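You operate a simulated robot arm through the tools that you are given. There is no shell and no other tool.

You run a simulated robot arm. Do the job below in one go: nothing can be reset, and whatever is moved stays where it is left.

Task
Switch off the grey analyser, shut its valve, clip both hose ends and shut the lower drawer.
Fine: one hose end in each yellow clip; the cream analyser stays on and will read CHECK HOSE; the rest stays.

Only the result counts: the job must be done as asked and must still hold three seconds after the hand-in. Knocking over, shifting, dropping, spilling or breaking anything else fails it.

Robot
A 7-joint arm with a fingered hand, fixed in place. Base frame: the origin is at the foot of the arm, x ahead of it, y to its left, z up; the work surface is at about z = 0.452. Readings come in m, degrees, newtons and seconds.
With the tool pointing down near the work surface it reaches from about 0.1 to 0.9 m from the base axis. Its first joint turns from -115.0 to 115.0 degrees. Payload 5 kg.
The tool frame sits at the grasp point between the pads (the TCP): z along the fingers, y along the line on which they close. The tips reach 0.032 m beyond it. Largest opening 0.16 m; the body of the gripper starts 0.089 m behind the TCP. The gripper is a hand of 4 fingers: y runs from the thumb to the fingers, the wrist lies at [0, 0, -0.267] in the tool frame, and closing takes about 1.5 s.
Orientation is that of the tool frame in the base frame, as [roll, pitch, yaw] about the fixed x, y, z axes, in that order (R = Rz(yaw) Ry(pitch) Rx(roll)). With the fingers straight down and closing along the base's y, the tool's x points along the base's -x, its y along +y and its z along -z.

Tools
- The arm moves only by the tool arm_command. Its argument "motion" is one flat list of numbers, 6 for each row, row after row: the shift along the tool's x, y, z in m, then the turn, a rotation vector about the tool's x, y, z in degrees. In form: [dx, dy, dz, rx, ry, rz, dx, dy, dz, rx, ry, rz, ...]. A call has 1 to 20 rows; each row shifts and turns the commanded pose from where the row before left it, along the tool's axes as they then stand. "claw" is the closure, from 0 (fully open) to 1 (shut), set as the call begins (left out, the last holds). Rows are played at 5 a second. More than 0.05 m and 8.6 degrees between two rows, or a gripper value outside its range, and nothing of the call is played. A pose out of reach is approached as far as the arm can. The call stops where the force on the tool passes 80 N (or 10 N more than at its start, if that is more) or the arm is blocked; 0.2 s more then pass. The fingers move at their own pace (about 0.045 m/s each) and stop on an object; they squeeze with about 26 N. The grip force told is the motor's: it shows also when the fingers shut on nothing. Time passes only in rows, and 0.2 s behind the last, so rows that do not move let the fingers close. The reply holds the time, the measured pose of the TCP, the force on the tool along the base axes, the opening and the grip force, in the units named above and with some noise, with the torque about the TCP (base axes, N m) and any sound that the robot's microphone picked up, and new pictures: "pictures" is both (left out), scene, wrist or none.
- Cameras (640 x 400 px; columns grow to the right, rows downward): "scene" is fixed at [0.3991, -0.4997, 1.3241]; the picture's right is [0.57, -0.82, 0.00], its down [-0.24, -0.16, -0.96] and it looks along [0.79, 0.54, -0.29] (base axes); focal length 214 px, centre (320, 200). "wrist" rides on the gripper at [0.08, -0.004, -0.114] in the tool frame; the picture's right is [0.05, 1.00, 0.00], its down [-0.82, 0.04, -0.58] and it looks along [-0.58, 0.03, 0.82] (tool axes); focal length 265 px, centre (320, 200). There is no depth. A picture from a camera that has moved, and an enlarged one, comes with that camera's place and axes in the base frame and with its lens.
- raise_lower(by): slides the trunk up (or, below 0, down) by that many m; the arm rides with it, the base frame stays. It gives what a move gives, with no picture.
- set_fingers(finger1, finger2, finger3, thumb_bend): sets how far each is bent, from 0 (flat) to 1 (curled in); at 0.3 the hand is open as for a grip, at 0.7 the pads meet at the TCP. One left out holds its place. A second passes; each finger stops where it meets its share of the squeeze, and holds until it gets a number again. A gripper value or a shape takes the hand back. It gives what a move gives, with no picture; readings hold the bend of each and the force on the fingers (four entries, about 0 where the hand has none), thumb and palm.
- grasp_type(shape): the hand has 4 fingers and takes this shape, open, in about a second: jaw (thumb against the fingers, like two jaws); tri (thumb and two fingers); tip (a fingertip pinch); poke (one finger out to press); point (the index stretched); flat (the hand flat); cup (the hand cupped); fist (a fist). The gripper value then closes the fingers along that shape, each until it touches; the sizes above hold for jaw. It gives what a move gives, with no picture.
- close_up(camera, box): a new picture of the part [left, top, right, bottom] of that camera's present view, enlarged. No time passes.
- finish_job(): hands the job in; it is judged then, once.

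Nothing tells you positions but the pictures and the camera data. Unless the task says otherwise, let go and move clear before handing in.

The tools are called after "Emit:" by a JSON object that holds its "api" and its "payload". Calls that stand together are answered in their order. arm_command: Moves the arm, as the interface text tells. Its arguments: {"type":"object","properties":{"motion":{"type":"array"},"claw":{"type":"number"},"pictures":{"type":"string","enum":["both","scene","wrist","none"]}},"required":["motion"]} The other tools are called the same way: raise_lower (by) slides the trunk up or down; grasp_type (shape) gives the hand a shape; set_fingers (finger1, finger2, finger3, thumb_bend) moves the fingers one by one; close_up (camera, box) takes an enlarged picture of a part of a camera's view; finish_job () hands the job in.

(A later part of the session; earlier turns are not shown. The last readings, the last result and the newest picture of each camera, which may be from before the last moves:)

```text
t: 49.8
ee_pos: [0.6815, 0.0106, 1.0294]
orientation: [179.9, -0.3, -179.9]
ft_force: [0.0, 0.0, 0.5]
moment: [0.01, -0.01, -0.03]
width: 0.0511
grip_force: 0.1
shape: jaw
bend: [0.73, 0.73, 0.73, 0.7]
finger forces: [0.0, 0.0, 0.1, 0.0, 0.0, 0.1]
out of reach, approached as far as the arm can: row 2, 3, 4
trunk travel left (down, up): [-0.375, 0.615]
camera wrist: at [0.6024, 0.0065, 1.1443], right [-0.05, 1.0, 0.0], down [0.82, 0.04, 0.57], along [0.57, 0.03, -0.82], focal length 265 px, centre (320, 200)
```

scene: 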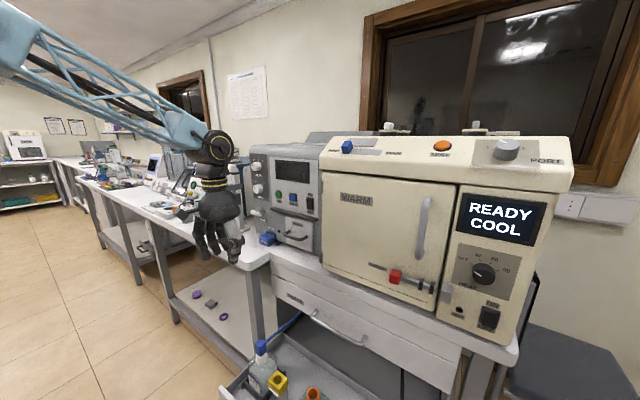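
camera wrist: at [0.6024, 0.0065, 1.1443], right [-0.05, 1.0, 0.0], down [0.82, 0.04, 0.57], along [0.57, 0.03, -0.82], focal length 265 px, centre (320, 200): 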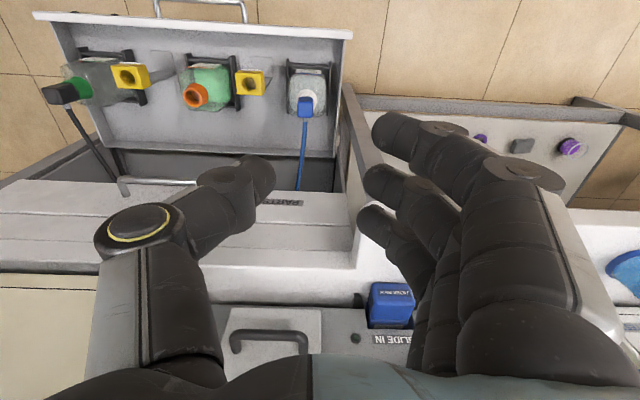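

The hand points down, and all the drawer items are visible. I'll zoom in on the hose ends and clips from here.

Emit:
{"api": "close_up", "payload": {"camera": "wrist", "box": [220, 50, 350, 140]}}

Emit:
{"api": "close_up", "payload": {"camera": "wrist", "box": [30, 40, 220, 160]}}

Emit:
{"api": "close_up", "payload": {"camera": "scene", "box": [220, 330, 330, 400]}}

```text
4.44 times, centred on (285, 95) of wrist
camera zoom: at [0.6024, 0.0065, 1.1443], right [-0.05, 1.0, 0.0], down [0.82, 0.04, 0.57], along [0.57, 0.03, -0.82], focal length 1180 px, centre (476, 667)
```

zoom: 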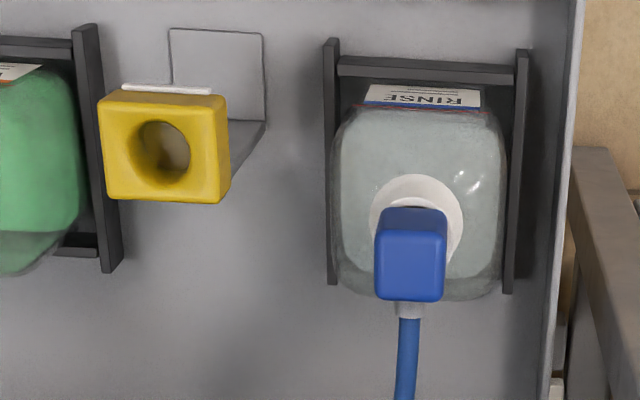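

```text
3.33 times, centred on (125, 100) of wrist
camera zoom: at [0.6024, 0.0065, 1.1443], right [-0.05, 1.0, 0.0], down [0.82, 0.04, 0.57], along [0.57, 0.03, -0.82], focal length 885 px, centre (970, 533)
```

zoom: 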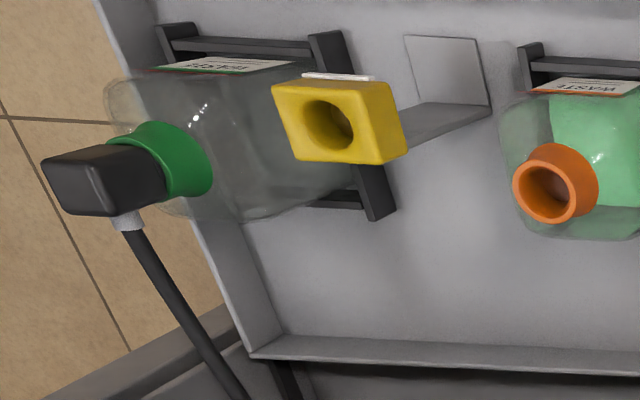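

```text
5.71 times, centred on (275, 365) of scene
camera zoom: at [0.3991, -0.4997, 1.3241], right [0.57, -0.82, 0.0], down [-0.24, -0.16, -0.96], along [0.79, 0.54, -0.29], focal length 1226 px, centre (577, -743)
```

zoom: 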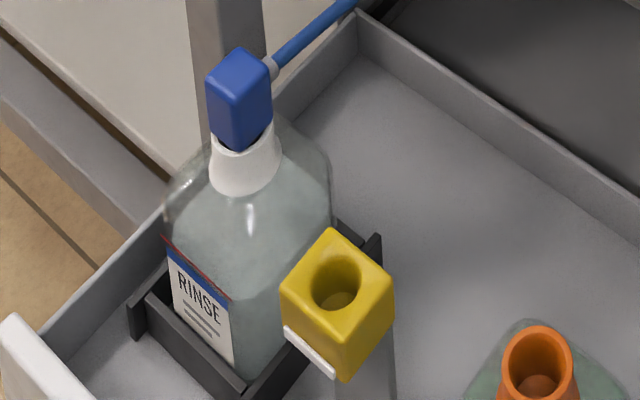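

Blue hose end: a block about 28×29×40 mm with top centre near (0.750, -0.013, 0.639). Clip 1's hole is near (0.718, -0.124, 0.598) and clip 2's near (0.718, -0.352, 0.598). I'll take the tip pinch shape, half closed, and lower the trunk to bring the hand down over the drawer.

Emit:
{"api": "grasp_type", "payload": {"shape": "tip"}}

Emit:
{"api": "raise_lower", "payload": {"by": -0.25}}

Emit:
{"api": "arm_command", "payload": {"motion": [0, 0, 0, 0, 0, 0, 0, 0, 0, 0, 0, 0, 0, 0, 0, 0, 0, 0], "claw": 0.5}}

```text
t: 50.7
ee_pos: [0.6823, 0.0114, 1.0295]
orientation: [180.0, -0.2, -179.9]
ft_force: [-0.1, 0.1, -0.5]
moment: [0.0, 0.0, -0.01]
width: 0.1603
grip_force: 0.1
shape: tip
bend: [0.01, 0.3, 0.01, 0.3]
finger forces: [0.0, 0.0, 0.1, 0.0, 0.0, 0.1]
trunk travel left (down, up): [-0.375, 0.615]
```

```text
t: 53.2
ee_pos: [0.6828, 0.0119, 0.7795]
orientation: [179.9, -0.1, -180.0]
ft_force: [0.3, 0.4, -0.8]
moment: [0.0, -0.01, 0.02]
width: 0.16
grip_force: 0.1
shape: tip
bend: [0.01, 0.3, 0.01, 0.3]
finger forces: [0.0, 0.1, 0.0, 0.1, 0.1, 0.1]
trunk travel left (down, up): [-0.125, 0.865]
```

```text
t: 54.0
ee_pos: [0.682, 0.011, 0.78]
orientation: [179.9, -0.1, -179.8]
ft_force: [-0.1, -0.6, -0.3]
moment: [-0.01, 0.01, 0.03]
width: 0.0901
grip_force: 0.1
shape: tip
bend: [0.01, 0.72, 0.01, 0.7]
finger forces: [0.0, 0.0, 0.0, 0.0, 0.1, 0.0]
trunk travel left (down, up): [-0.125, 0.865]
camera wrist: at [0.6023, 0.0067, 0.8942], right [-0.05, 1.0, 0.0], down [0.82, 0.04, 0.58], along [0.57, 0.03, -0.82], focal length 265 px, centre (320, 200)
```

scene: 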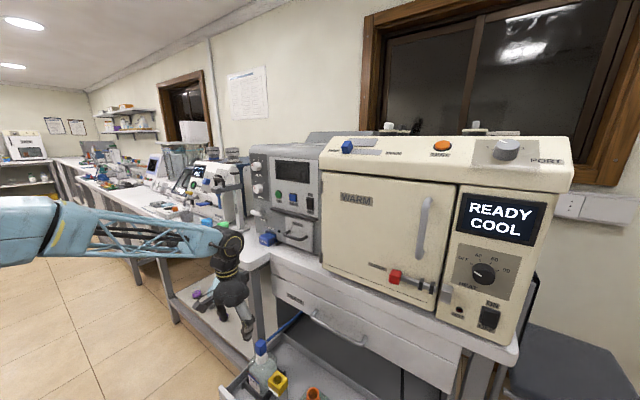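
wrist: 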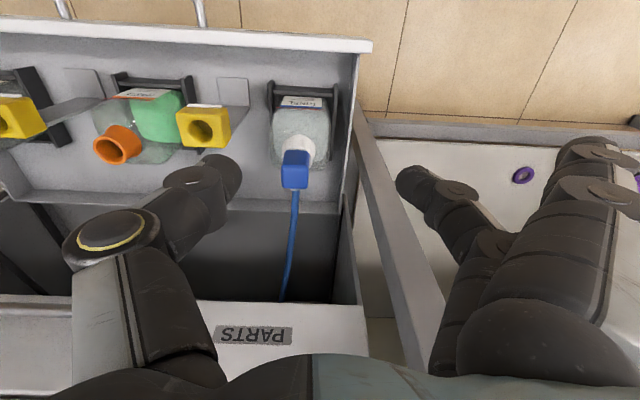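

The hand is now low over the drawer with a clear view of the blue hose end. I'll zoom in to fix its position before moving over it.

Emit:
{"api": "close_up", "payload": {"camera": "wrist", "box": [160, 60, 360, 220]}}

Emit:
{"api": "close_up", "payload": {"camera": "scene", "box": [190, 220, 320, 400]}}

```text
2.50 times, centred on (260, 140) of wrist
camera zoom: at [0.6023, 0.0067, 0.8942], right [-0.05, 1.0, 0.0], down [0.82, 0.04, 0.58], along [0.57, 0.03, -0.82], focal length 664 px, centre (470, 350)
```

zoom: 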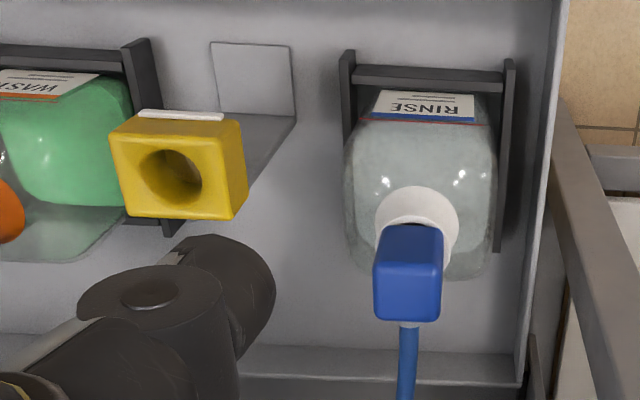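

```text
2.22 times, centred on (255, 310) of scene
camera zoom: at [0.3991, -0.4997, 1.3241], right [0.57, -0.82, 0.0], down [-0.24, -0.16, -0.96], along [0.79, 0.54, -0.29], focal length 477 px, centre (464, -44)
```

zoom: 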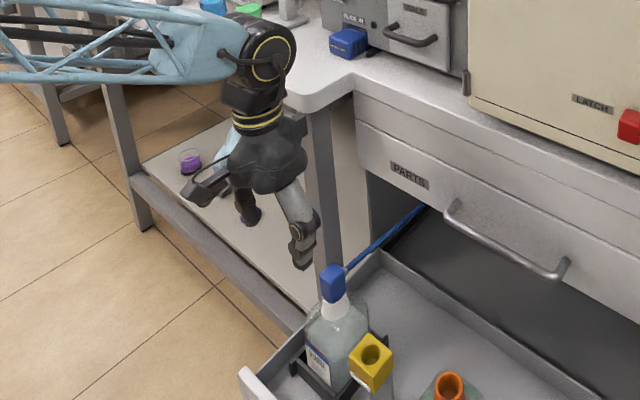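

The blue block's top centre is confirmed at (0.749, -0.013, 0.639). I'll hover the pinch directly above it, with fingertips about 3 cm over its top.

Emit:
{"api": "arm_command", "payload": {"motion": [-0.0225, -0.008, 0.0267, 0, 0, 0, -0.0225, -0.008, 0.0267, 0, 0, 0, -0.0225, -0.008, 0.0267, 0, 0, 0]}}

Emit:
{"api": "close_up", "payload": {"camera": "wrist", "box": [180, 60, 460, 260]}}

Emit:
{"api": "close_up", "payload": {"camera": "scene", "box": [190, 220, 320, 400]}}

```text
t: 54.9
ee_pos: [0.7515, -0.0108, 0.699]
orientation: [180.0, -0.1, -179.9]
ft_force: [-0.3, 0.6, 0.3]
moment: [-0.04, 0.01, -0.02]
width: 0.0808
grip_force: 0.2
shape: tip
bend: [0.01, 0.72, 0.01, 0.7]
finger forces: [0.0, 0.0, 0.0, 0.0, 0.0, 0.1]
trunk travel left (down, up): [-0.125, 0.865]
camera wrist: at [0.6707, -0.0162, 0.8126], right [-0.05, 1.0, 0.0], down [0.82, 0.04, 0.58], along [0.58, 0.03, -0.82], focal length 265 px, centre (320, 200)
```

scene: 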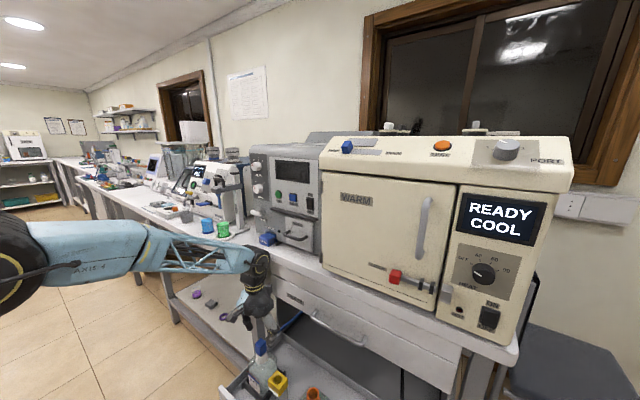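
wrist: 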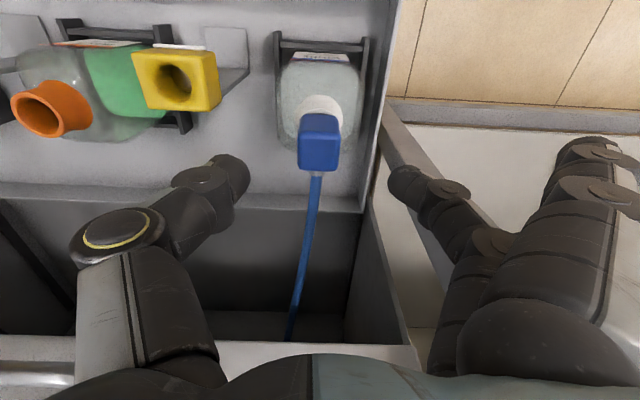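

```text
2.00 times, centred on (320, 160) of wrist
camera zoom: at [0.6707, -0.0162, 0.8126], right [-0.05, 1.0, 0.0], down [0.82, 0.04, 0.58], along [0.58, 0.03, -0.82], focal length 531 px, centre (320, 280)
```

zoom: 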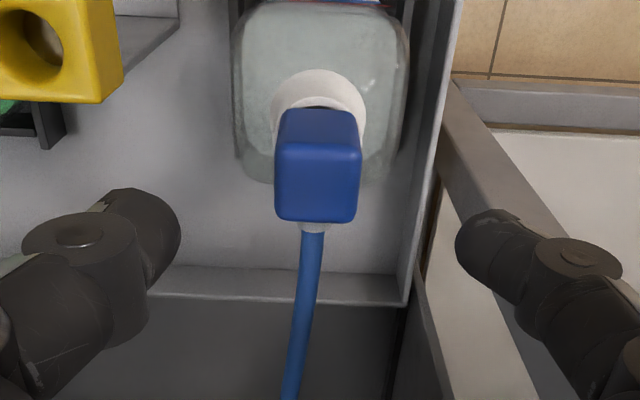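

```text
2.22 times, centred on (255, 310) of scene
camera zoom: at [0.3991, -0.4997, 1.3241], right [0.57, -0.82, 0.0], down [-0.24, -0.16, -0.96], along [0.79, 0.54, -0.29], focal length 477 px, centre (464, -44)
```

zoom: 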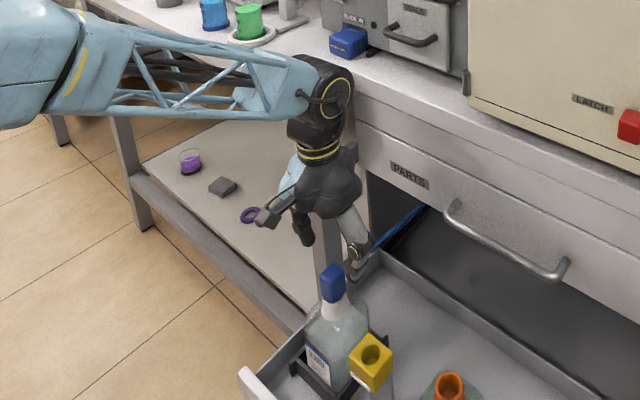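

The block sits centred between thumb and finger. I'll descend so the pads straddle the block's upper 3 cm.

Emit:
{"api": "arm_command", "payload": {"motion": [0.001, -0.002, 0.02, 0, 0, 0, 0, 0, 0.02, 0, 0, 0, 0, 0, 0.01, 0, 0, 0, 0, 0, 0.011, 0, 0, 0]}}

Emit:
{"api": "close_up", "payload": {"camera": "wrist", "box": [180, 60, 460, 260]}}

Emit:
{"api": "close_up", "payload": {"camera": "scene", "box": [220, 300, 320, 400]}}

```text
t: 55.9
ee_pos: [0.7489, -0.0148, 0.6374]
orientation: [180.0, -0.1, -180.0]
ft_force: [-0.4, -1.1, 0.0]
moment: [0.03, -0.01, 0.03]
width: 0.0807
grip_force: 0.1
shape: tip
bend: [0.01, 0.72, 0.01, 0.7]
finger forces: [0.0, 0.1, 0.1, 0.0, 0.0, 0.0]
trunk travel left (down, up): [-0.125, 0.865]
camera wrist: at [0.6692, -0.0203, 0.7519], right [-0.05, 1.0, 0.0], down [0.82, 0.04, 0.58], along [0.57, 0.03, -0.82], focal length 265 px, centre (320, 200)
```

scene: 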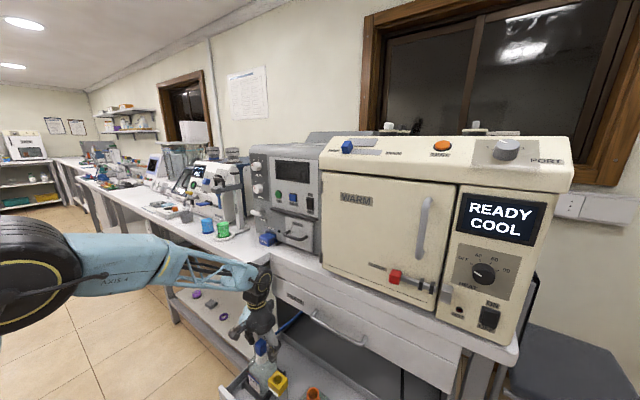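
wrist: 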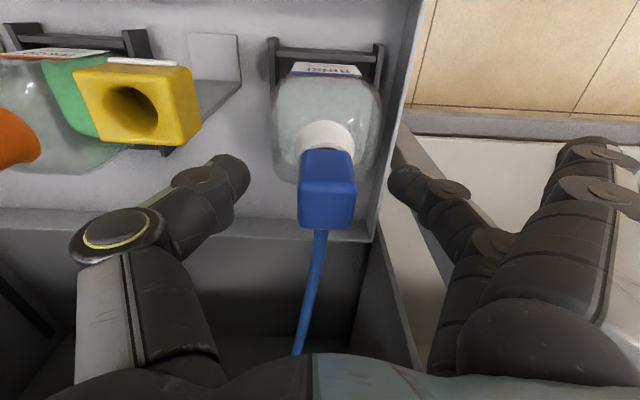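

```text
2.00 times, centred on (320, 160) of wrist
camera zoom: at [0.6692, -0.0203, 0.7519], right [-0.05, 1.0, 0.0], down [0.82, 0.04, 0.58], along [0.57, 0.03, -0.82], focal length 531 px, centre (320, 280)
```

zoom: 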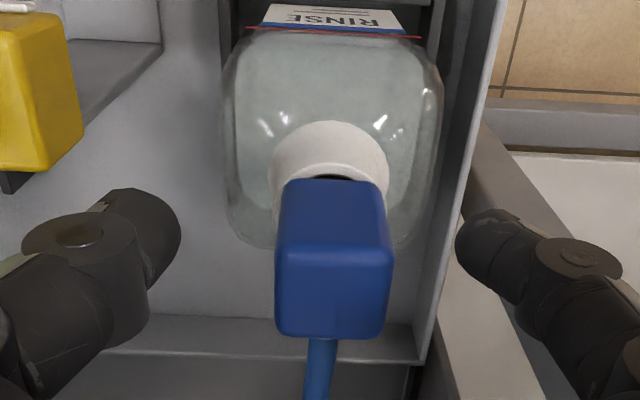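

```text
4.00 times, centred on (270, 350) of scene
camera zoom: at [0.3991, -0.4997, 1.3241], right [0.57, -0.82, 0.0], down [-0.24, -0.16, -0.96], along [0.79, 0.54, -0.29], focal length 858 px, centre (520, -400)
```

zoom: 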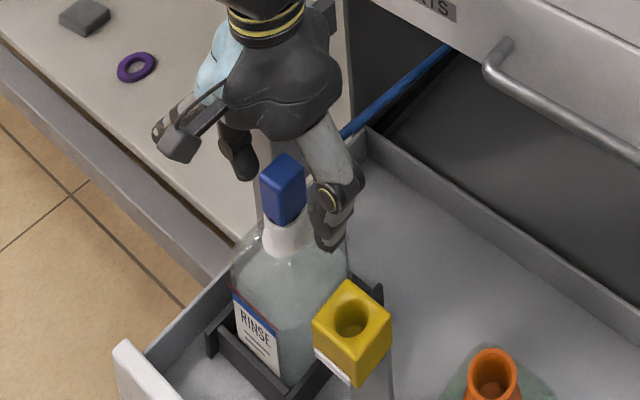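

Pads straddle the block. I'll shift 3 mm in y to centre, then close on it.

Emit:
{"api": "arm_command", "payload": {"motion": [-0.001, 0.003, 0, 0, 0, 0], "pictures": "none"}}

Emit:
{"api": "arm_command", "payload": {"motion": [0, 0, 0, 0, 0, 0, 0, 0, 0, 0, 0, 0, 0, 0, 0, 0, 0, 0, 0, 0, 0, 0, 0, 0, 0, 0, 0, 0, 0, 0, 0, 0, 0, 0, 0, 0, 0, 0, 0, 0, 0, 0], "claw": 1}}

Emit:
{"api": "close_up", "payload": {"camera": "wrist", "box": [180, 60, 460, 260]}}

Emit:
{"api": "close_up", "payload": {"camera": "scene", "box": [220, 300, 320, 400]}}

```text
t: 56.2
ee_pos: [0.7512, -0.012, 0.6378]
orientation: [179.9, -0.1, -179.9]
ft_force: [0.8, 1.1, -0.7]
moment: [-0.01, 0.03, 0.02]
width: 0.0807
grip_force: 0.1
shape: tip
bend: [0.01, 0.72, 0.01, 0.7]
finger forces: [0.0, 0.0, 0.1, 0.0, 0.0, 0.0]
trunk travel left (down, up): [-0.125, 0.865]
```

```text
t: 57.9
ee_pos: [0.7504, -0.0126, 0.6361]
orientation: [180.0, -0.1, -179.9]
ft_force: [0.4, 0.1, 0.6]
moment: [-0.01, -0.03, -0.03]
width: 0.0243
grip_force: 26.1
shape: tip
bend: [0.27, 0.73, 0.27, 0.7]
finger forces: [0.0, 23.3, 0.0, 0.0, 23.2, 0.0]
trunk travel left (down, up): [-0.125, 0.865]
camera wrist: at [0.6705, -0.0172, 0.7518], right [-0.05, 1.0, 0.0], down [0.82, 0.04, 0.58], along [0.57, 0.03, -0.82], focal length 265 px, centre (320, 200)
```

scene: 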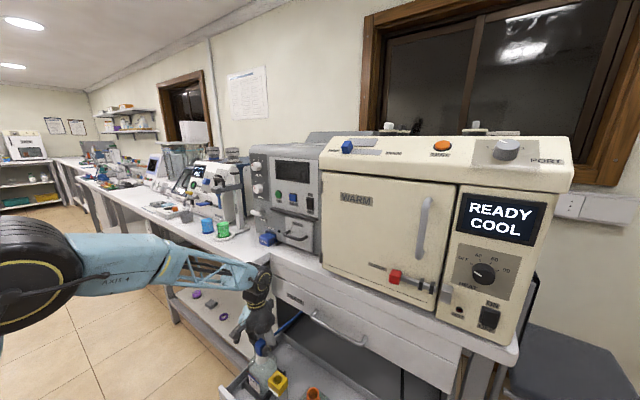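
wrist: 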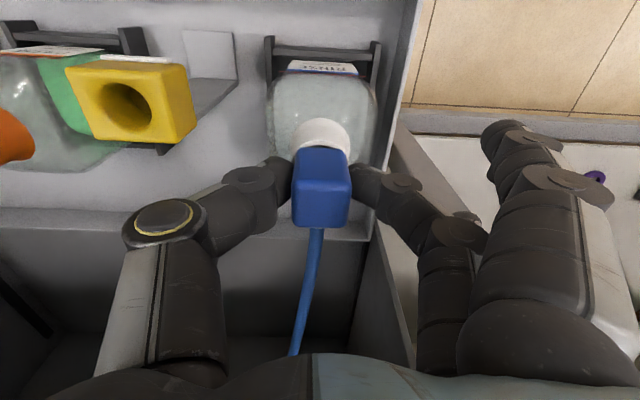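

```text
2.00 times, centred on (320, 160) of wrist
camera zoom: at [0.6705, -0.0172, 0.7518], right [-0.05, 1.0, 0.0], down [0.82, 0.04, 0.58], along [0.57, 0.03, -0.82], focal length 531 px, centre (320, 280)
```

zoom: 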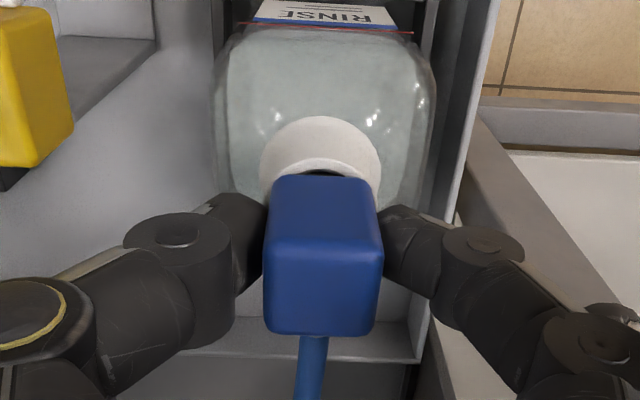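

```text
4.00 times, centred on (270, 350) of scene
camera zoom: at [0.3991, -0.4997, 1.3241], right [0.57, -0.82, 0.0], down [-0.24, -0.16, -0.96], along [0.79, 0.54, -0.29], focal length 858 px, centre (520, -400)
```

zoom: 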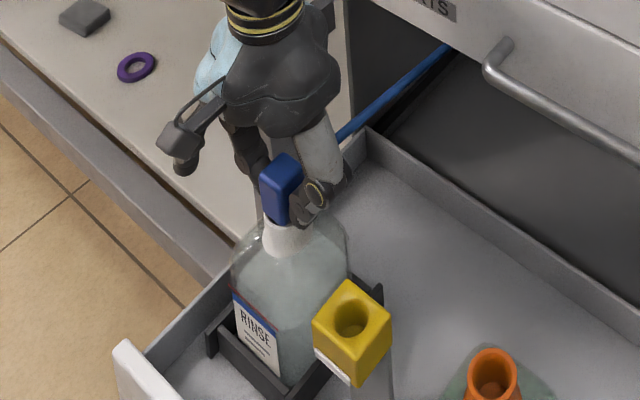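

The block is held with 23 N on both sides. I'll lift straight up slowly and check that only the hose end comes up.

Emit:
{"api": "arm_command", "payload": {"motion": [0, 0, -0.005, 0, 0, 0, 0, 0, -0.01, 0, 0, 0, 0, 0, -0.015, 0, 0, 0, 0, 0, -0.015, 0, 0, 0]}}

Emit:
{"api": "close_up", "payload": {"camera": "wrist", "box": [180, 40, 460, 240]}}

Emit:
{"api": "close_up", "payload": {"camera": "scene", "box": [220, 300, 320, 400]}}

```text
t: 58.9
ee_pos: [0.7521, -0.0124, 0.6816]
orientation: [179.9, -0.1, -179.9]
ft_force: [0.3, 0.4, -1.1]
moment: [0.0, 0.01, 0.02]
width: 0.0244
grip_force: 25.7
shape: tip
bend: [0.28, 0.73, 0.28, 0.7]
finger forces: [0.1, 23.3, 0.1, 0.1, 23.2, 0.0]
trunk travel left (down, up): [-0.125, 0.865]
camera wrist: at [0.6709, -0.0174, 0.7972], right [-0.05, 1.0, 0.0], down [0.82, 0.04, 0.58], along [0.57, 0.03, -0.82], focal length 265 px, centre (320, 200)
```

scene: 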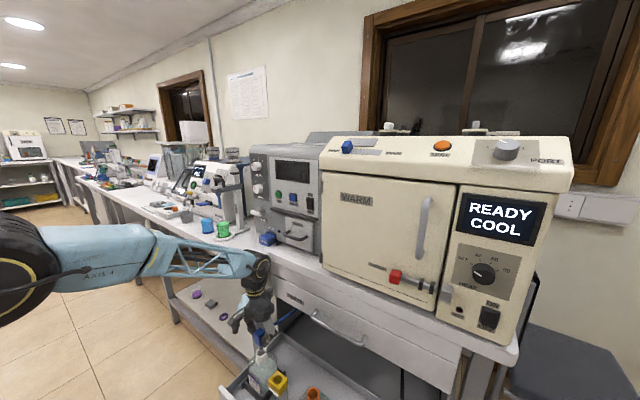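
wrist: 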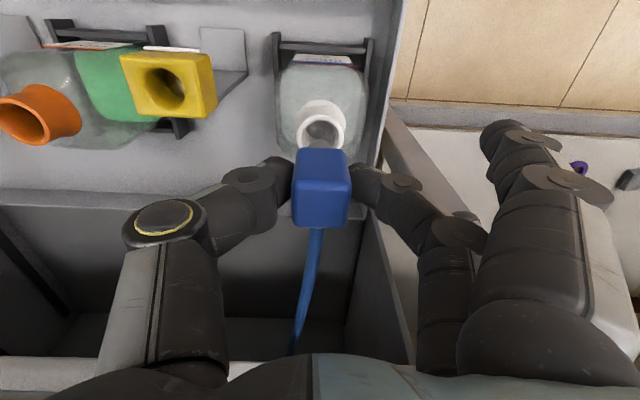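

```text
2.00 times, centred on (320, 140) of wrist
camera zoom: at [0.6709, -0.0174, 0.7972], right [-0.05, 1.0, 0.0], down [0.82, 0.04, 0.58], along [0.57, 0.03, -0.82], focal length 531 px, centre (320, 320)
```

zoom: 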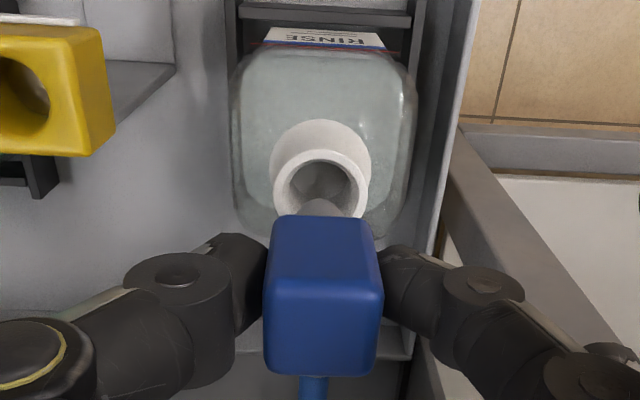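

```text
4.00 times, centred on (270, 350) of scene
camera zoom: at [0.3991, -0.4997, 1.3241], right [0.57, -0.82, 0.0], down [-0.24, -0.16, -0.96], along [0.79, 0.54, -0.29], focal length 858 px, centre (520, -400)
```

zoom: 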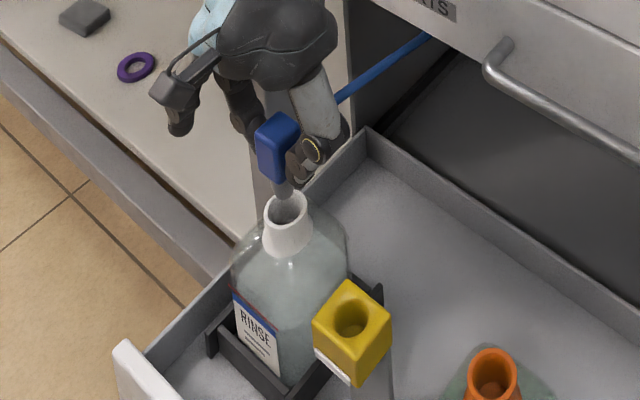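

It lifts freely, and a grey spigot shows beneath the block. I'll lift further to clear the neck fully and see how long the spigot is.

Emit:
{"api": "arm_command", "payload": {"motion": [0, 0, -0.02, 0, 0, 0, 0, 0, -0.02, 0, 0, 0, 0, 0, -0.015, 0, 0, 0]}}

Emit:
{"api": "close_up", "payload": {"camera": "wrist", "box": [120, 0, 400, 200]}}

Emit:
{"api": "close_up", "payload": {"camera": "scene", "box": [220, 300, 320, 400]}}

```text
t: 59.6
ee_pos: [0.7486, -0.0106, 0.7406]
orientation: [180.0, -0.1, -180.0]
ft_force: [0.1, -0.3, -0.2]
moment: [0.03, 0.01, 0.01]
width: 0.0241
grip_force: 26.4
shape: tip
bend: [0.28, 0.73, 0.28, 0.7]
finger forces: [0.0, 23.4, 0.1, 0.1, 23.4, 0.1]
trunk travel left (down, up): [-0.125, 0.865]
camera wrist: at [0.6694, -0.016, 0.8545], right [-0.05, 1.0, 0.0], down [0.82, 0.04, 0.58], along [0.57, 0.03, -0.82], focal length 265 px, centre (320, 200)
```

scene: 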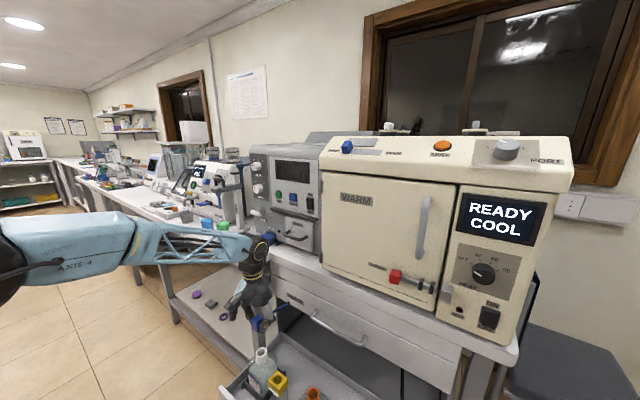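
wrist: 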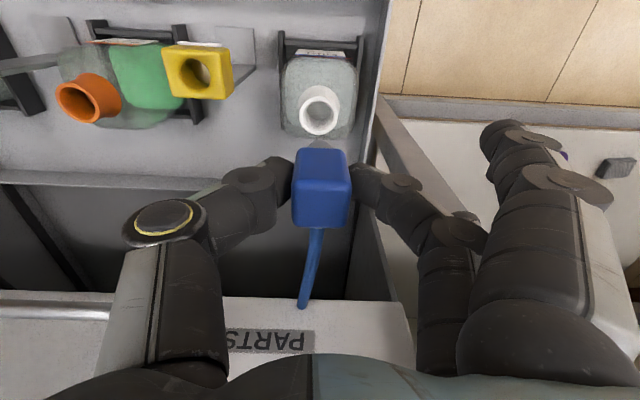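

```text
2.00 times, centred on (260, 100) of wrist
camera zoom: at [0.6694, -0.016, 0.8545], right [-0.05, 1.0, 0.0], down [0.82, 0.04, 0.58], along [0.57, 0.03, -0.82], focal length 531 px, centre (440, 400)
```

zoom: 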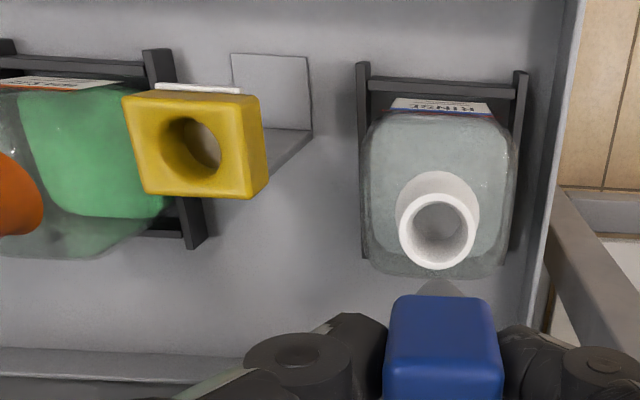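

```text
4.00 times, centred on (270, 350) of scene
camera zoom: at [0.3991, -0.4997, 1.3241], right [0.57, -0.82, 0.0], down [-0.24, -0.16, -0.96], along [0.79, 0.54, -0.29], focal length 858 px, centre (520, -400)
```

zoom: 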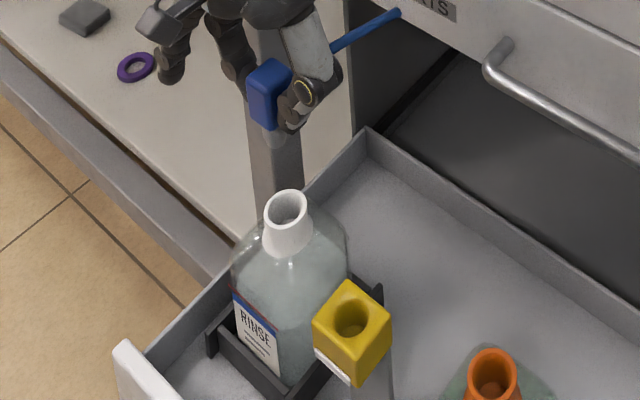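

The spigot is short (about 2.5 cm) and fully out, and the bottle hasn't moved. Clip 1's hole is at (0.718, -0.123, 0.598), so I'll carry the end over it at this height.

Emit:
{"api": "arm_command", "payload": {"motion": [0.0077, -0.0282, 0, 0, 0, 0, 0.0077, -0.0282, 0, 0, 0, 0, 0.0077, -0.0282, 0, 0, 0, 0, 0.0077, -0.0282, 0, 0, 0, 0, 0, 0, 0.02, 0, 0, 0]}}

Emit:
{"api": "close_up", "payload": {"camera": "wrist", "box": [180, 30, 460, 230]}}

Emit:
{"api": "close_up", "payload": {"camera": "scene", "box": [230, 310, 330, 400]}}

```text
t: 60.9
ee_pos: [0.7191, -0.1231, 0.7174]
orientation: [179.9, -0.1, -179.8]
ft_force: [-0.4, 0.6, 0.1]
moment: [0.01, -0.01, 0.04]
width: 0.0239
grip_force: 25.9
shape: tip
bend: [0.28, 0.73, 0.28, 0.7]
finger forces: [0.0, 23.4, 0.1, 0.0, 23.5, 0.0]
trunk travel left (down, up): [-0.125, 0.865]
camera wrist: at [0.6392, -0.1275, 0.8328], right [-0.05, 1.0, 0.0], down [0.82, 0.04, 0.58], along [0.57, 0.03, -0.82], focal length 265 px, centre (320, 200)
```

scene: 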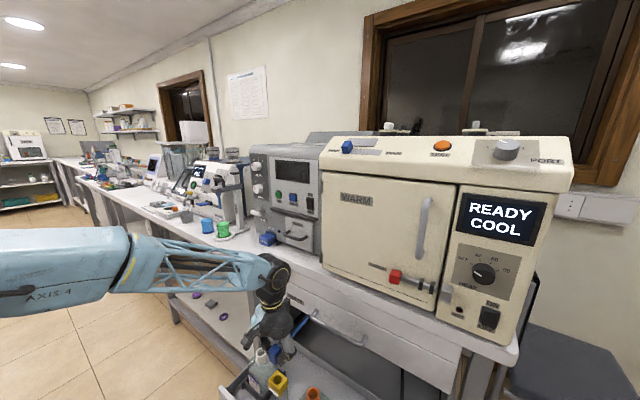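
wrist: 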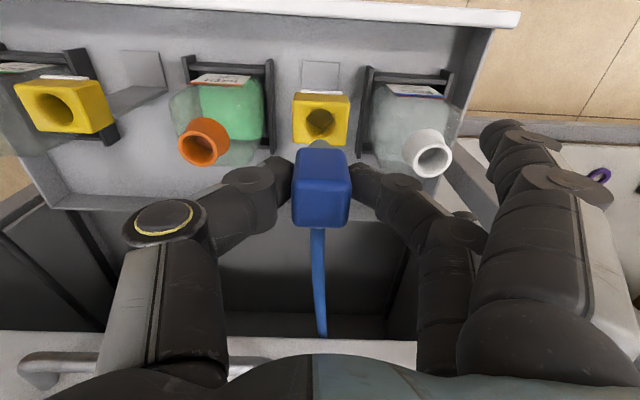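

```text
2.00 times, centred on (320, 130) of wrist
camera zoom: at [0.6392, -0.1275, 0.8328], right [-0.05, 1.0, 0.0], down [0.82, 0.04, 0.58], along [0.57, 0.03, -0.82], focal length 531 px, centre (320, 340)
```

zoom: 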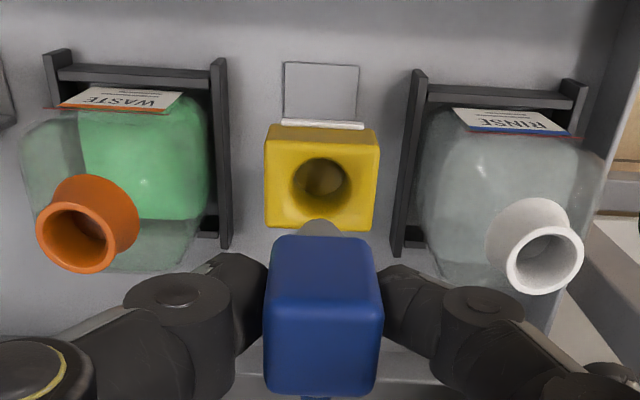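

```text
4.44 times, centred on (280, 355) of scene
camera zoom: at [0.3991, -0.4997, 1.3241], right [0.57, -0.82, 0.0], down [-0.24, -0.16, -0.96], along [0.79, 0.54, -0.29], focal length 953 px, centre (498, -489)
```

zoom: 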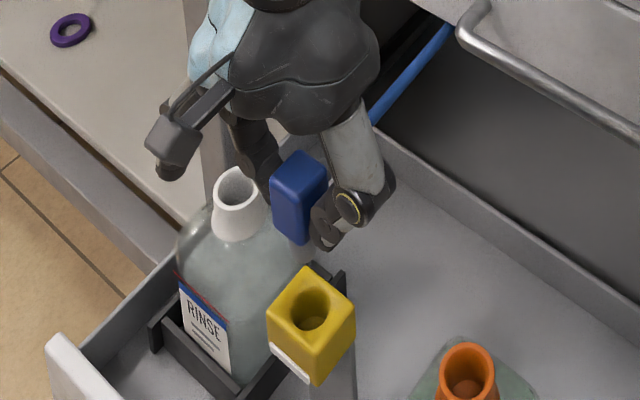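

The spigot is centred over the hole to within about 1–2 mm. I'll descend to just above the rim and check again.

Emit:
{"api": "arm_command", "payload": {"motion": [0.0008, 0.0003, 0.015, 0, 0, 0, 0, 0, 0.015, 0, 0, 0, 0, 0, 0.015, 0, 0, 0]}}

Emit:
{"api": "close_up", "payload": {"camera": "wrist", "box": [220, 50, 420, 210]}}

Emit:
{"api": "close_up", "payload": {"camera": "scene", "box": [240, 330, 320, 400]}}

```text
t: 61.6
ee_pos: [0.7173, -0.1244, 0.6741]
orientation: [179.8, -0.1, -179.8]
ft_force: [-0.3, 0.3, -0.3]
moment: [0.01, -0.01, 0.01]
width: 0.0243
grip_force: 26.0
shape: tip
bend: [0.28, 0.73, 0.28, 0.7]
finger forces: [0.0, 23.5, 0.0, 0.0, 23.4, 0.1]
trunk travel left (down, up): [-0.125, 0.865]
camera wrist: at [0.6373, -0.1289, 0.7889], right [-0.05, 1.0, 0.0], down [0.82, 0.04, 0.58], along [0.57, 0.03, -0.82], focal length 265 px, centre (320, 200)
```

scene: 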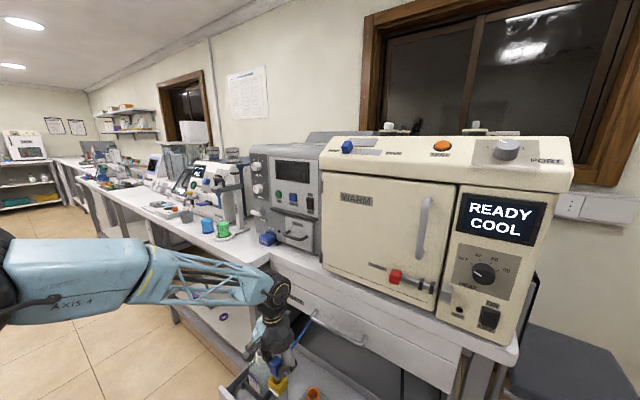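
wrist: 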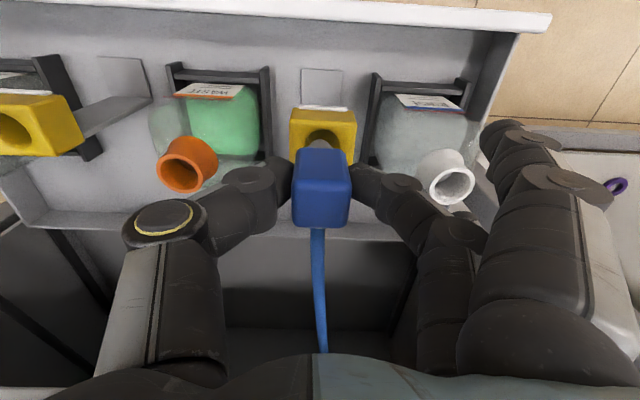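

```text
2.50 times, centred on (320, 130) of wrist
camera zoom: at [0.6373, -0.1289, 0.7889], right [-0.05, 1.0, 0.0], down [0.82, 0.04, 0.58], along [0.57, 0.03, -0.82], focal length 664 px, centre (320, 375)
```

zoom: 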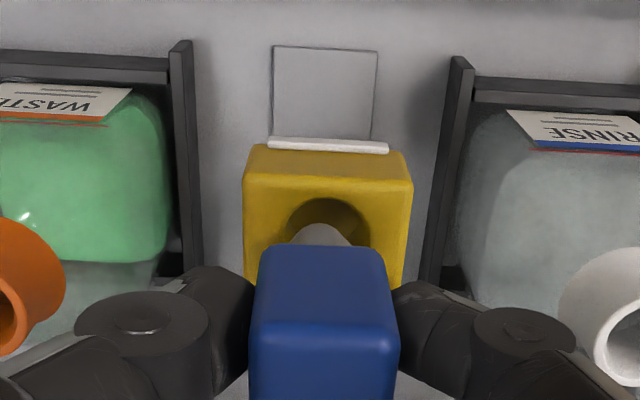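

```text
5.71 times, centred on (280, 365) of scene
camera zoom: at [0.3991, -0.4997, 1.3241], right [0.57, -0.82, 0.0], down [-0.24, -0.16, -0.96], along [0.79, 0.54, -0.29], focal length 1226 px, centre (549, -743)
```

zoom: 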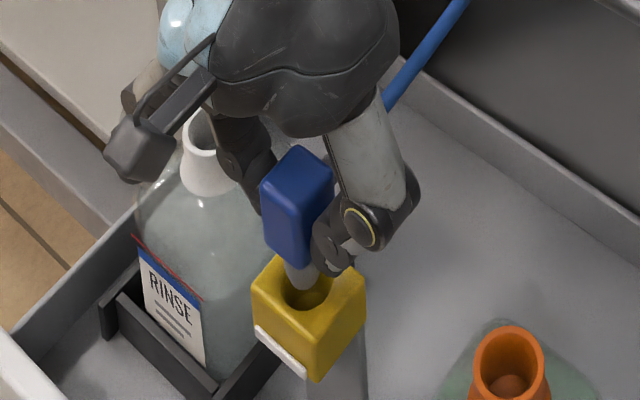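

The hole is about 2 mm to the +y side of the spigot. I'll shift by that and lower gently into the clip, watching force.

Emit:
{"api": "arm_command", "payload": {"motion": [-0.0008, 0.002, 0.002, 0, 0, 0, 0, 0, 0.007, 0, 0, 0, 0, 0, 0.007, 0, 0, 0, 0, 0, 0.007, 0, 0, 0]}}

Emit:
{"api": "close_up", "payload": {"camera": "wrist", "box": [220, 50, 420, 210]}}

Emit:
{"api": "close_up", "payload": {"camera": "scene", "box": [240, 330, 320, 400]}}

```text
t: 62.6
ee_pos: [0.7193, -0.1219, 0.6506]
orientation: [180.0, -0.2, -179.9]
ft_force: [0.5, 0.1, 0.0]
moment: [0.03, -0.01, -0.03]
width: 0.0242
grip_force: 26.1
shape: tip
bend: [0.28, 0.73, 0.28, 0.7]
finger forces: [0.0, 23.4, 0.1, 0.0, 23.4, 0.1]
trunk travel left (down, up): [-0.125, 0.865]
camera wrist: at [0.6386, -0.1268, 0.7649], right [-0.05, 1.0, 0.0], down [0.82, 0.04, 0.58], along [0.57, 0.03, -0.82], focal length 265 px, centre (320, 200)
```

scene: 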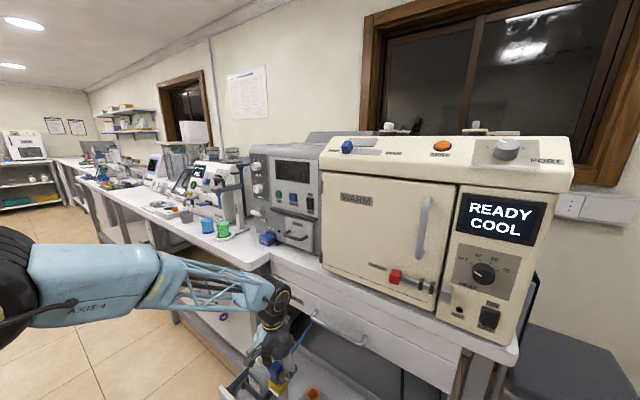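
wrist: 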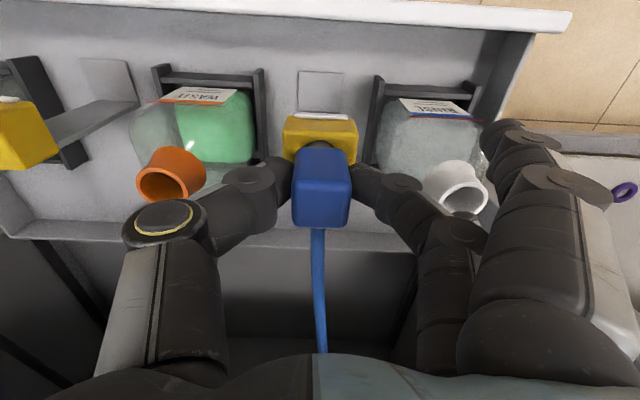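

```text
2.50 times, centred on (320, 130) of wrist
camera zoom: at [0.6386, -0.1268, 0.7649], right [-0.05, 1.0, 0.0], down [0.82, 0.04, 0.58], along [0.57, 0.03, -0.82], focal length 664 px, centre (320, 375)
```

zoom: 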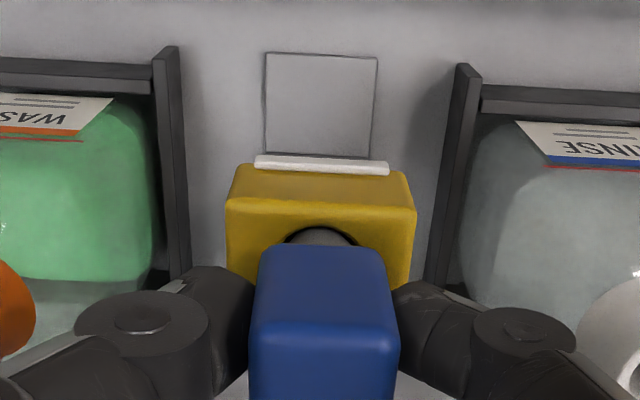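

```text
5.71 times, centred on (280, 365) of scene
camera zoom: at [0.3991, -0.4997, 1.3241], right [0.57, -0.82, 0.0], down [-0.24, -0.16, -0.96], along [0.79, 0.54, -0.29], focal length 1226 px, centre (549, -743)
```

zoom: 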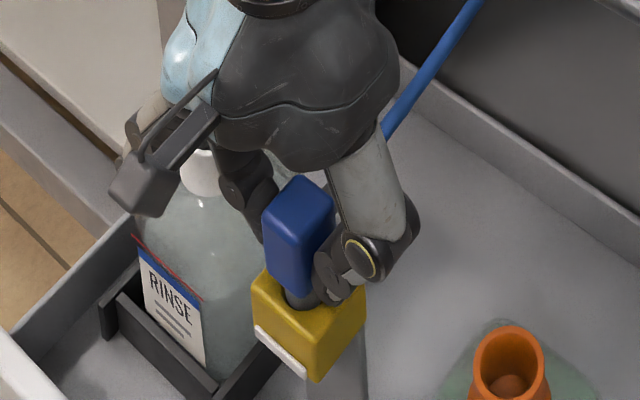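

The spigot is in the hole with no contact force. I'll keep lowering in small steps until it seats.

Emit:
{"api": "arm_command", "payload": {"motion": [0, 0, 0.004, 0, 0, 0, 0, 0, 0.004, 0, 0, 0, 0, 0, 0.003, 0, 0, 0]}}

Emit:
{"api": "close_up", "payload": {"camera": "wrist", "box": [220, 50, 420, 210]}}

Emit:
{"api": "close_up", "payload": {"camera": "scene", "box": [240, 330, 320, 400]}}

```text
t: 63.5
ee_pos: [0.7203, -0.1221, 0.638]
orientation: [179.9, 0.0, -180.0]
ft_force: [-0.6, 0.4, -0.4]
moment: [0.0, -0.03, -0.02]
width: 0.024
grip_force: 26.0
shape: tip
bend: [0.28, 0.73, 0.28, 0.7]
finger forces: [0.0, 23.3, 0.1, 0.0, 23.3, 0.1]
trunk travel left (down, up): [-0.125, 0.865]
camera wrist: at [0.6393, -0.1265, 0.7531], right [-0.05, 1.0, 0.0], down [0.82, 0.04, 0.58], along [0.57, 0.03, -0.82], focal length 265 px, centre (320, 200)
```

scene: 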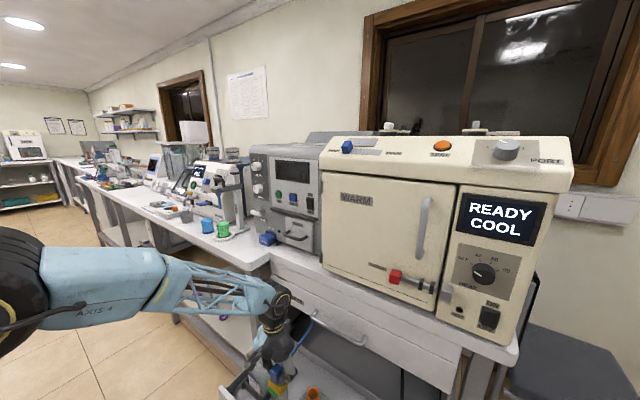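
wrist: 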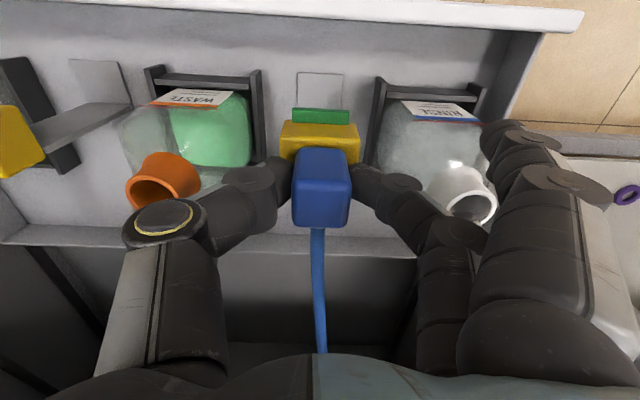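

```text
2.50 times, centred on (320, 130) of wrist
camera zoom: at [0.6393, -0.1265, 0.7531], right [-0.05, 1.0, 0.0], down [0.82, 0.04, 0.58], along [0.57, 0.03, -0.82], focal length 664 px, centre (320, 375)
```

zoom: 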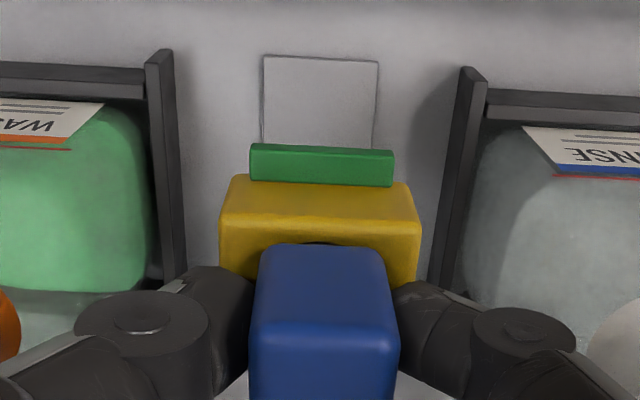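

```text
5.71 times, centred on (280, 365) of scene
camera zoom: at [0.3991, -0.4997, 1.3241], right [0.57, -0.82, 0.0], down [-0.24, -0.16, -0.96], along [0.79, 0.54, -0.29], focal length 1226 px, centre (549, -743)
```

zoom: 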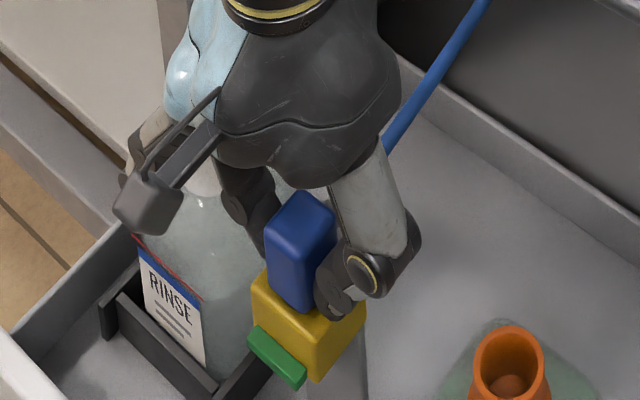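

The clip's tab flipped from white to green, so the blue end is latched. I'll lower 1 mm, let go, and rise straight up.

Emit:
{"api": "arm_command", "payload": {"motion": [0, 0, 0.001, 0, 0, 0, 0, 0, 0, 0, 0, 0], "pictures": "none"}}

Emit:
{"api": "arm_command", "payload": {"motion": [0, 0, 0, 0, 0, 0, 0, 0, 0, 0, 0, 0, 0, 0, 0, 0, 0, 0, 0, 0, 0, 0, 0, 0, 0, 0, 0, 0, 0, 0], "claw": 0.5}}

Emit:
{"api": "arm_command", "payload": {"motion": [0, 0, -0.015, 0, 0, 0, 0, 0, -0.03, 0, 0, 0, 0, 0, -0.04, 0, 0, 0, 0, 0, -0.04, 0, 0, 0]}}

Emit:
{"api": "close_up", "payload": {"camera": "scene", "box": [220, 310, 330, 400]}}

```text
t: 64.0
ee_pos: [0.7187, -0.121, 0.6379]
orientation: [179.9, -0.1, -179.9]
ft_force: [0.6, -1.0, -1.2]
moment: [0.0, -0.01, -0.02]
width: 0.024
grip_force: 25.9
shape: tip
bend: [0.28, 0.73, 0.28, 0.7]
finger forces: [0.1, 23.4, 0.0, 0.0, 23.3, 0.0]
trunk travel left (down, up): [-0.125, 0.865]
```

```text
t: 65.2
ee_pos: [0.7206, -0.1206, 0.6378]
orientation: [179.9, -0.1, -180.0]
ft_force: [0.2, 0.1, 0.0]
moment: [-0.01, 0.0, -0.01]
width: 0.0792
grip_force: 0.0
shape: tip
bend: [0.01, 0.72, 0.01, 0.7]
finger forces: [0.0, 0.0, 0.1, 0.1, 0.0, 0.0]
trunk travel left (down, up): [-0.125, 0.865]
camera wrist: at [0.6392, -0.1264, 0.7528], right [-0.05, 1.0, 0.0], down [0.82, 0.04, 0.58], along [0.57, 0.03, -0.82], focal length 265 px, centre (320, 200)
```

scene: 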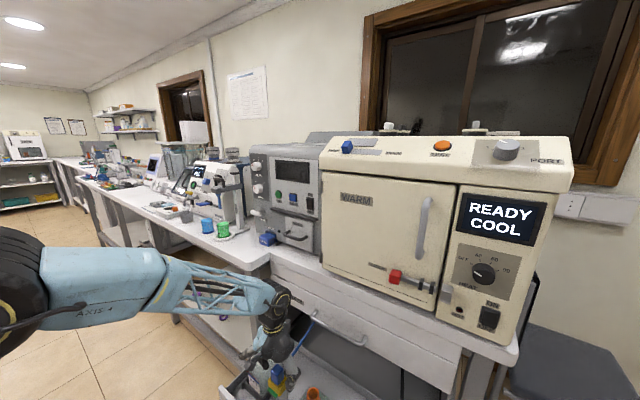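
wrist: 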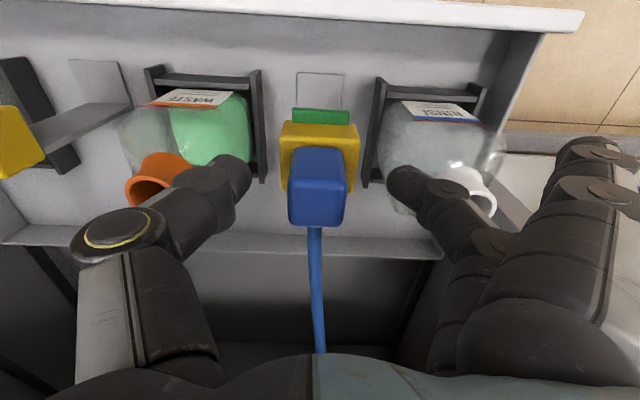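

```text
t: 66.2
ee_pos: [0.7198, -0.1222, 0.7643]
orientation: [179.9, -0.2, -179.9]
ft_force: [0.7, 0.2, -0.4]
moment: [0.0, 0.02, -0.02]
width: 0.0791
grip_force: 0.0
shape: tip
bend: [0.01, 0.72, 0.01, 0.7]
finger forces: [0.0, 0.0, 0.1, 0.0, 0.0, 0.0]
trunk travel left (down, up): [-0.125, 0.865]
camera wrist: at [0.6394, -0.1269, 0.8788], right [-0.05, 1.0, 0.0], down [0.82, 0.04, 0.58], along [0.57, 0.03, -0.82], focal length 265 px, centre (320, 200)
```

scene: 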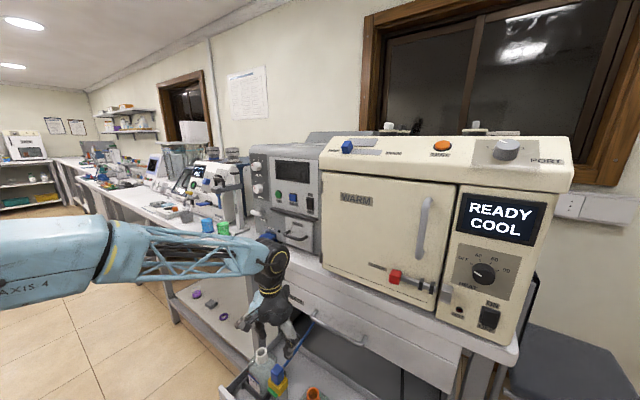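
wrist: 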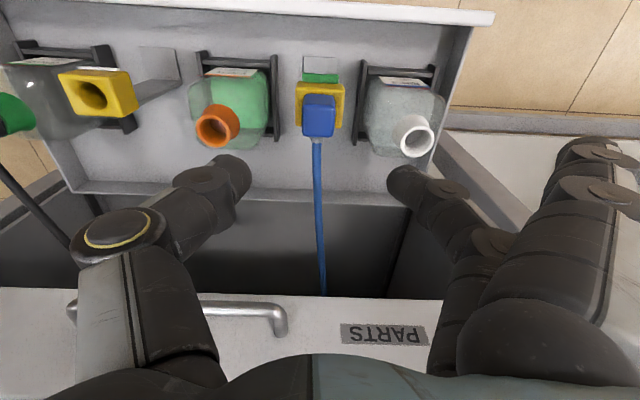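

```text
4.44 times, centred on (275, 355) of scene
camera zoom: at [0.3991, -0.4997, 1.3241], right [0.57, -0.82, 0.0], down [-0.24, -0.16, -0.96], along [0.79, 0.54, -0.29], focal length 953 px, centre (520, -489)
```

zoom: 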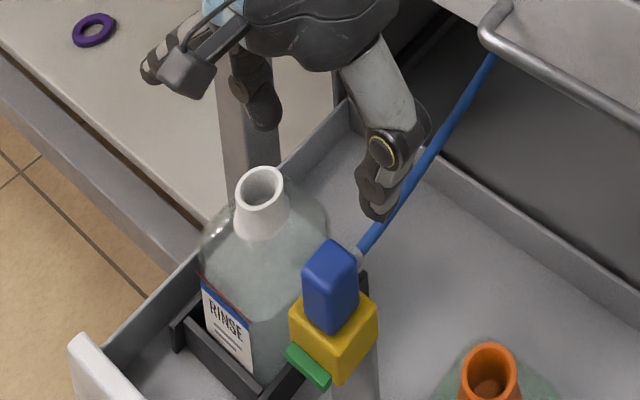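

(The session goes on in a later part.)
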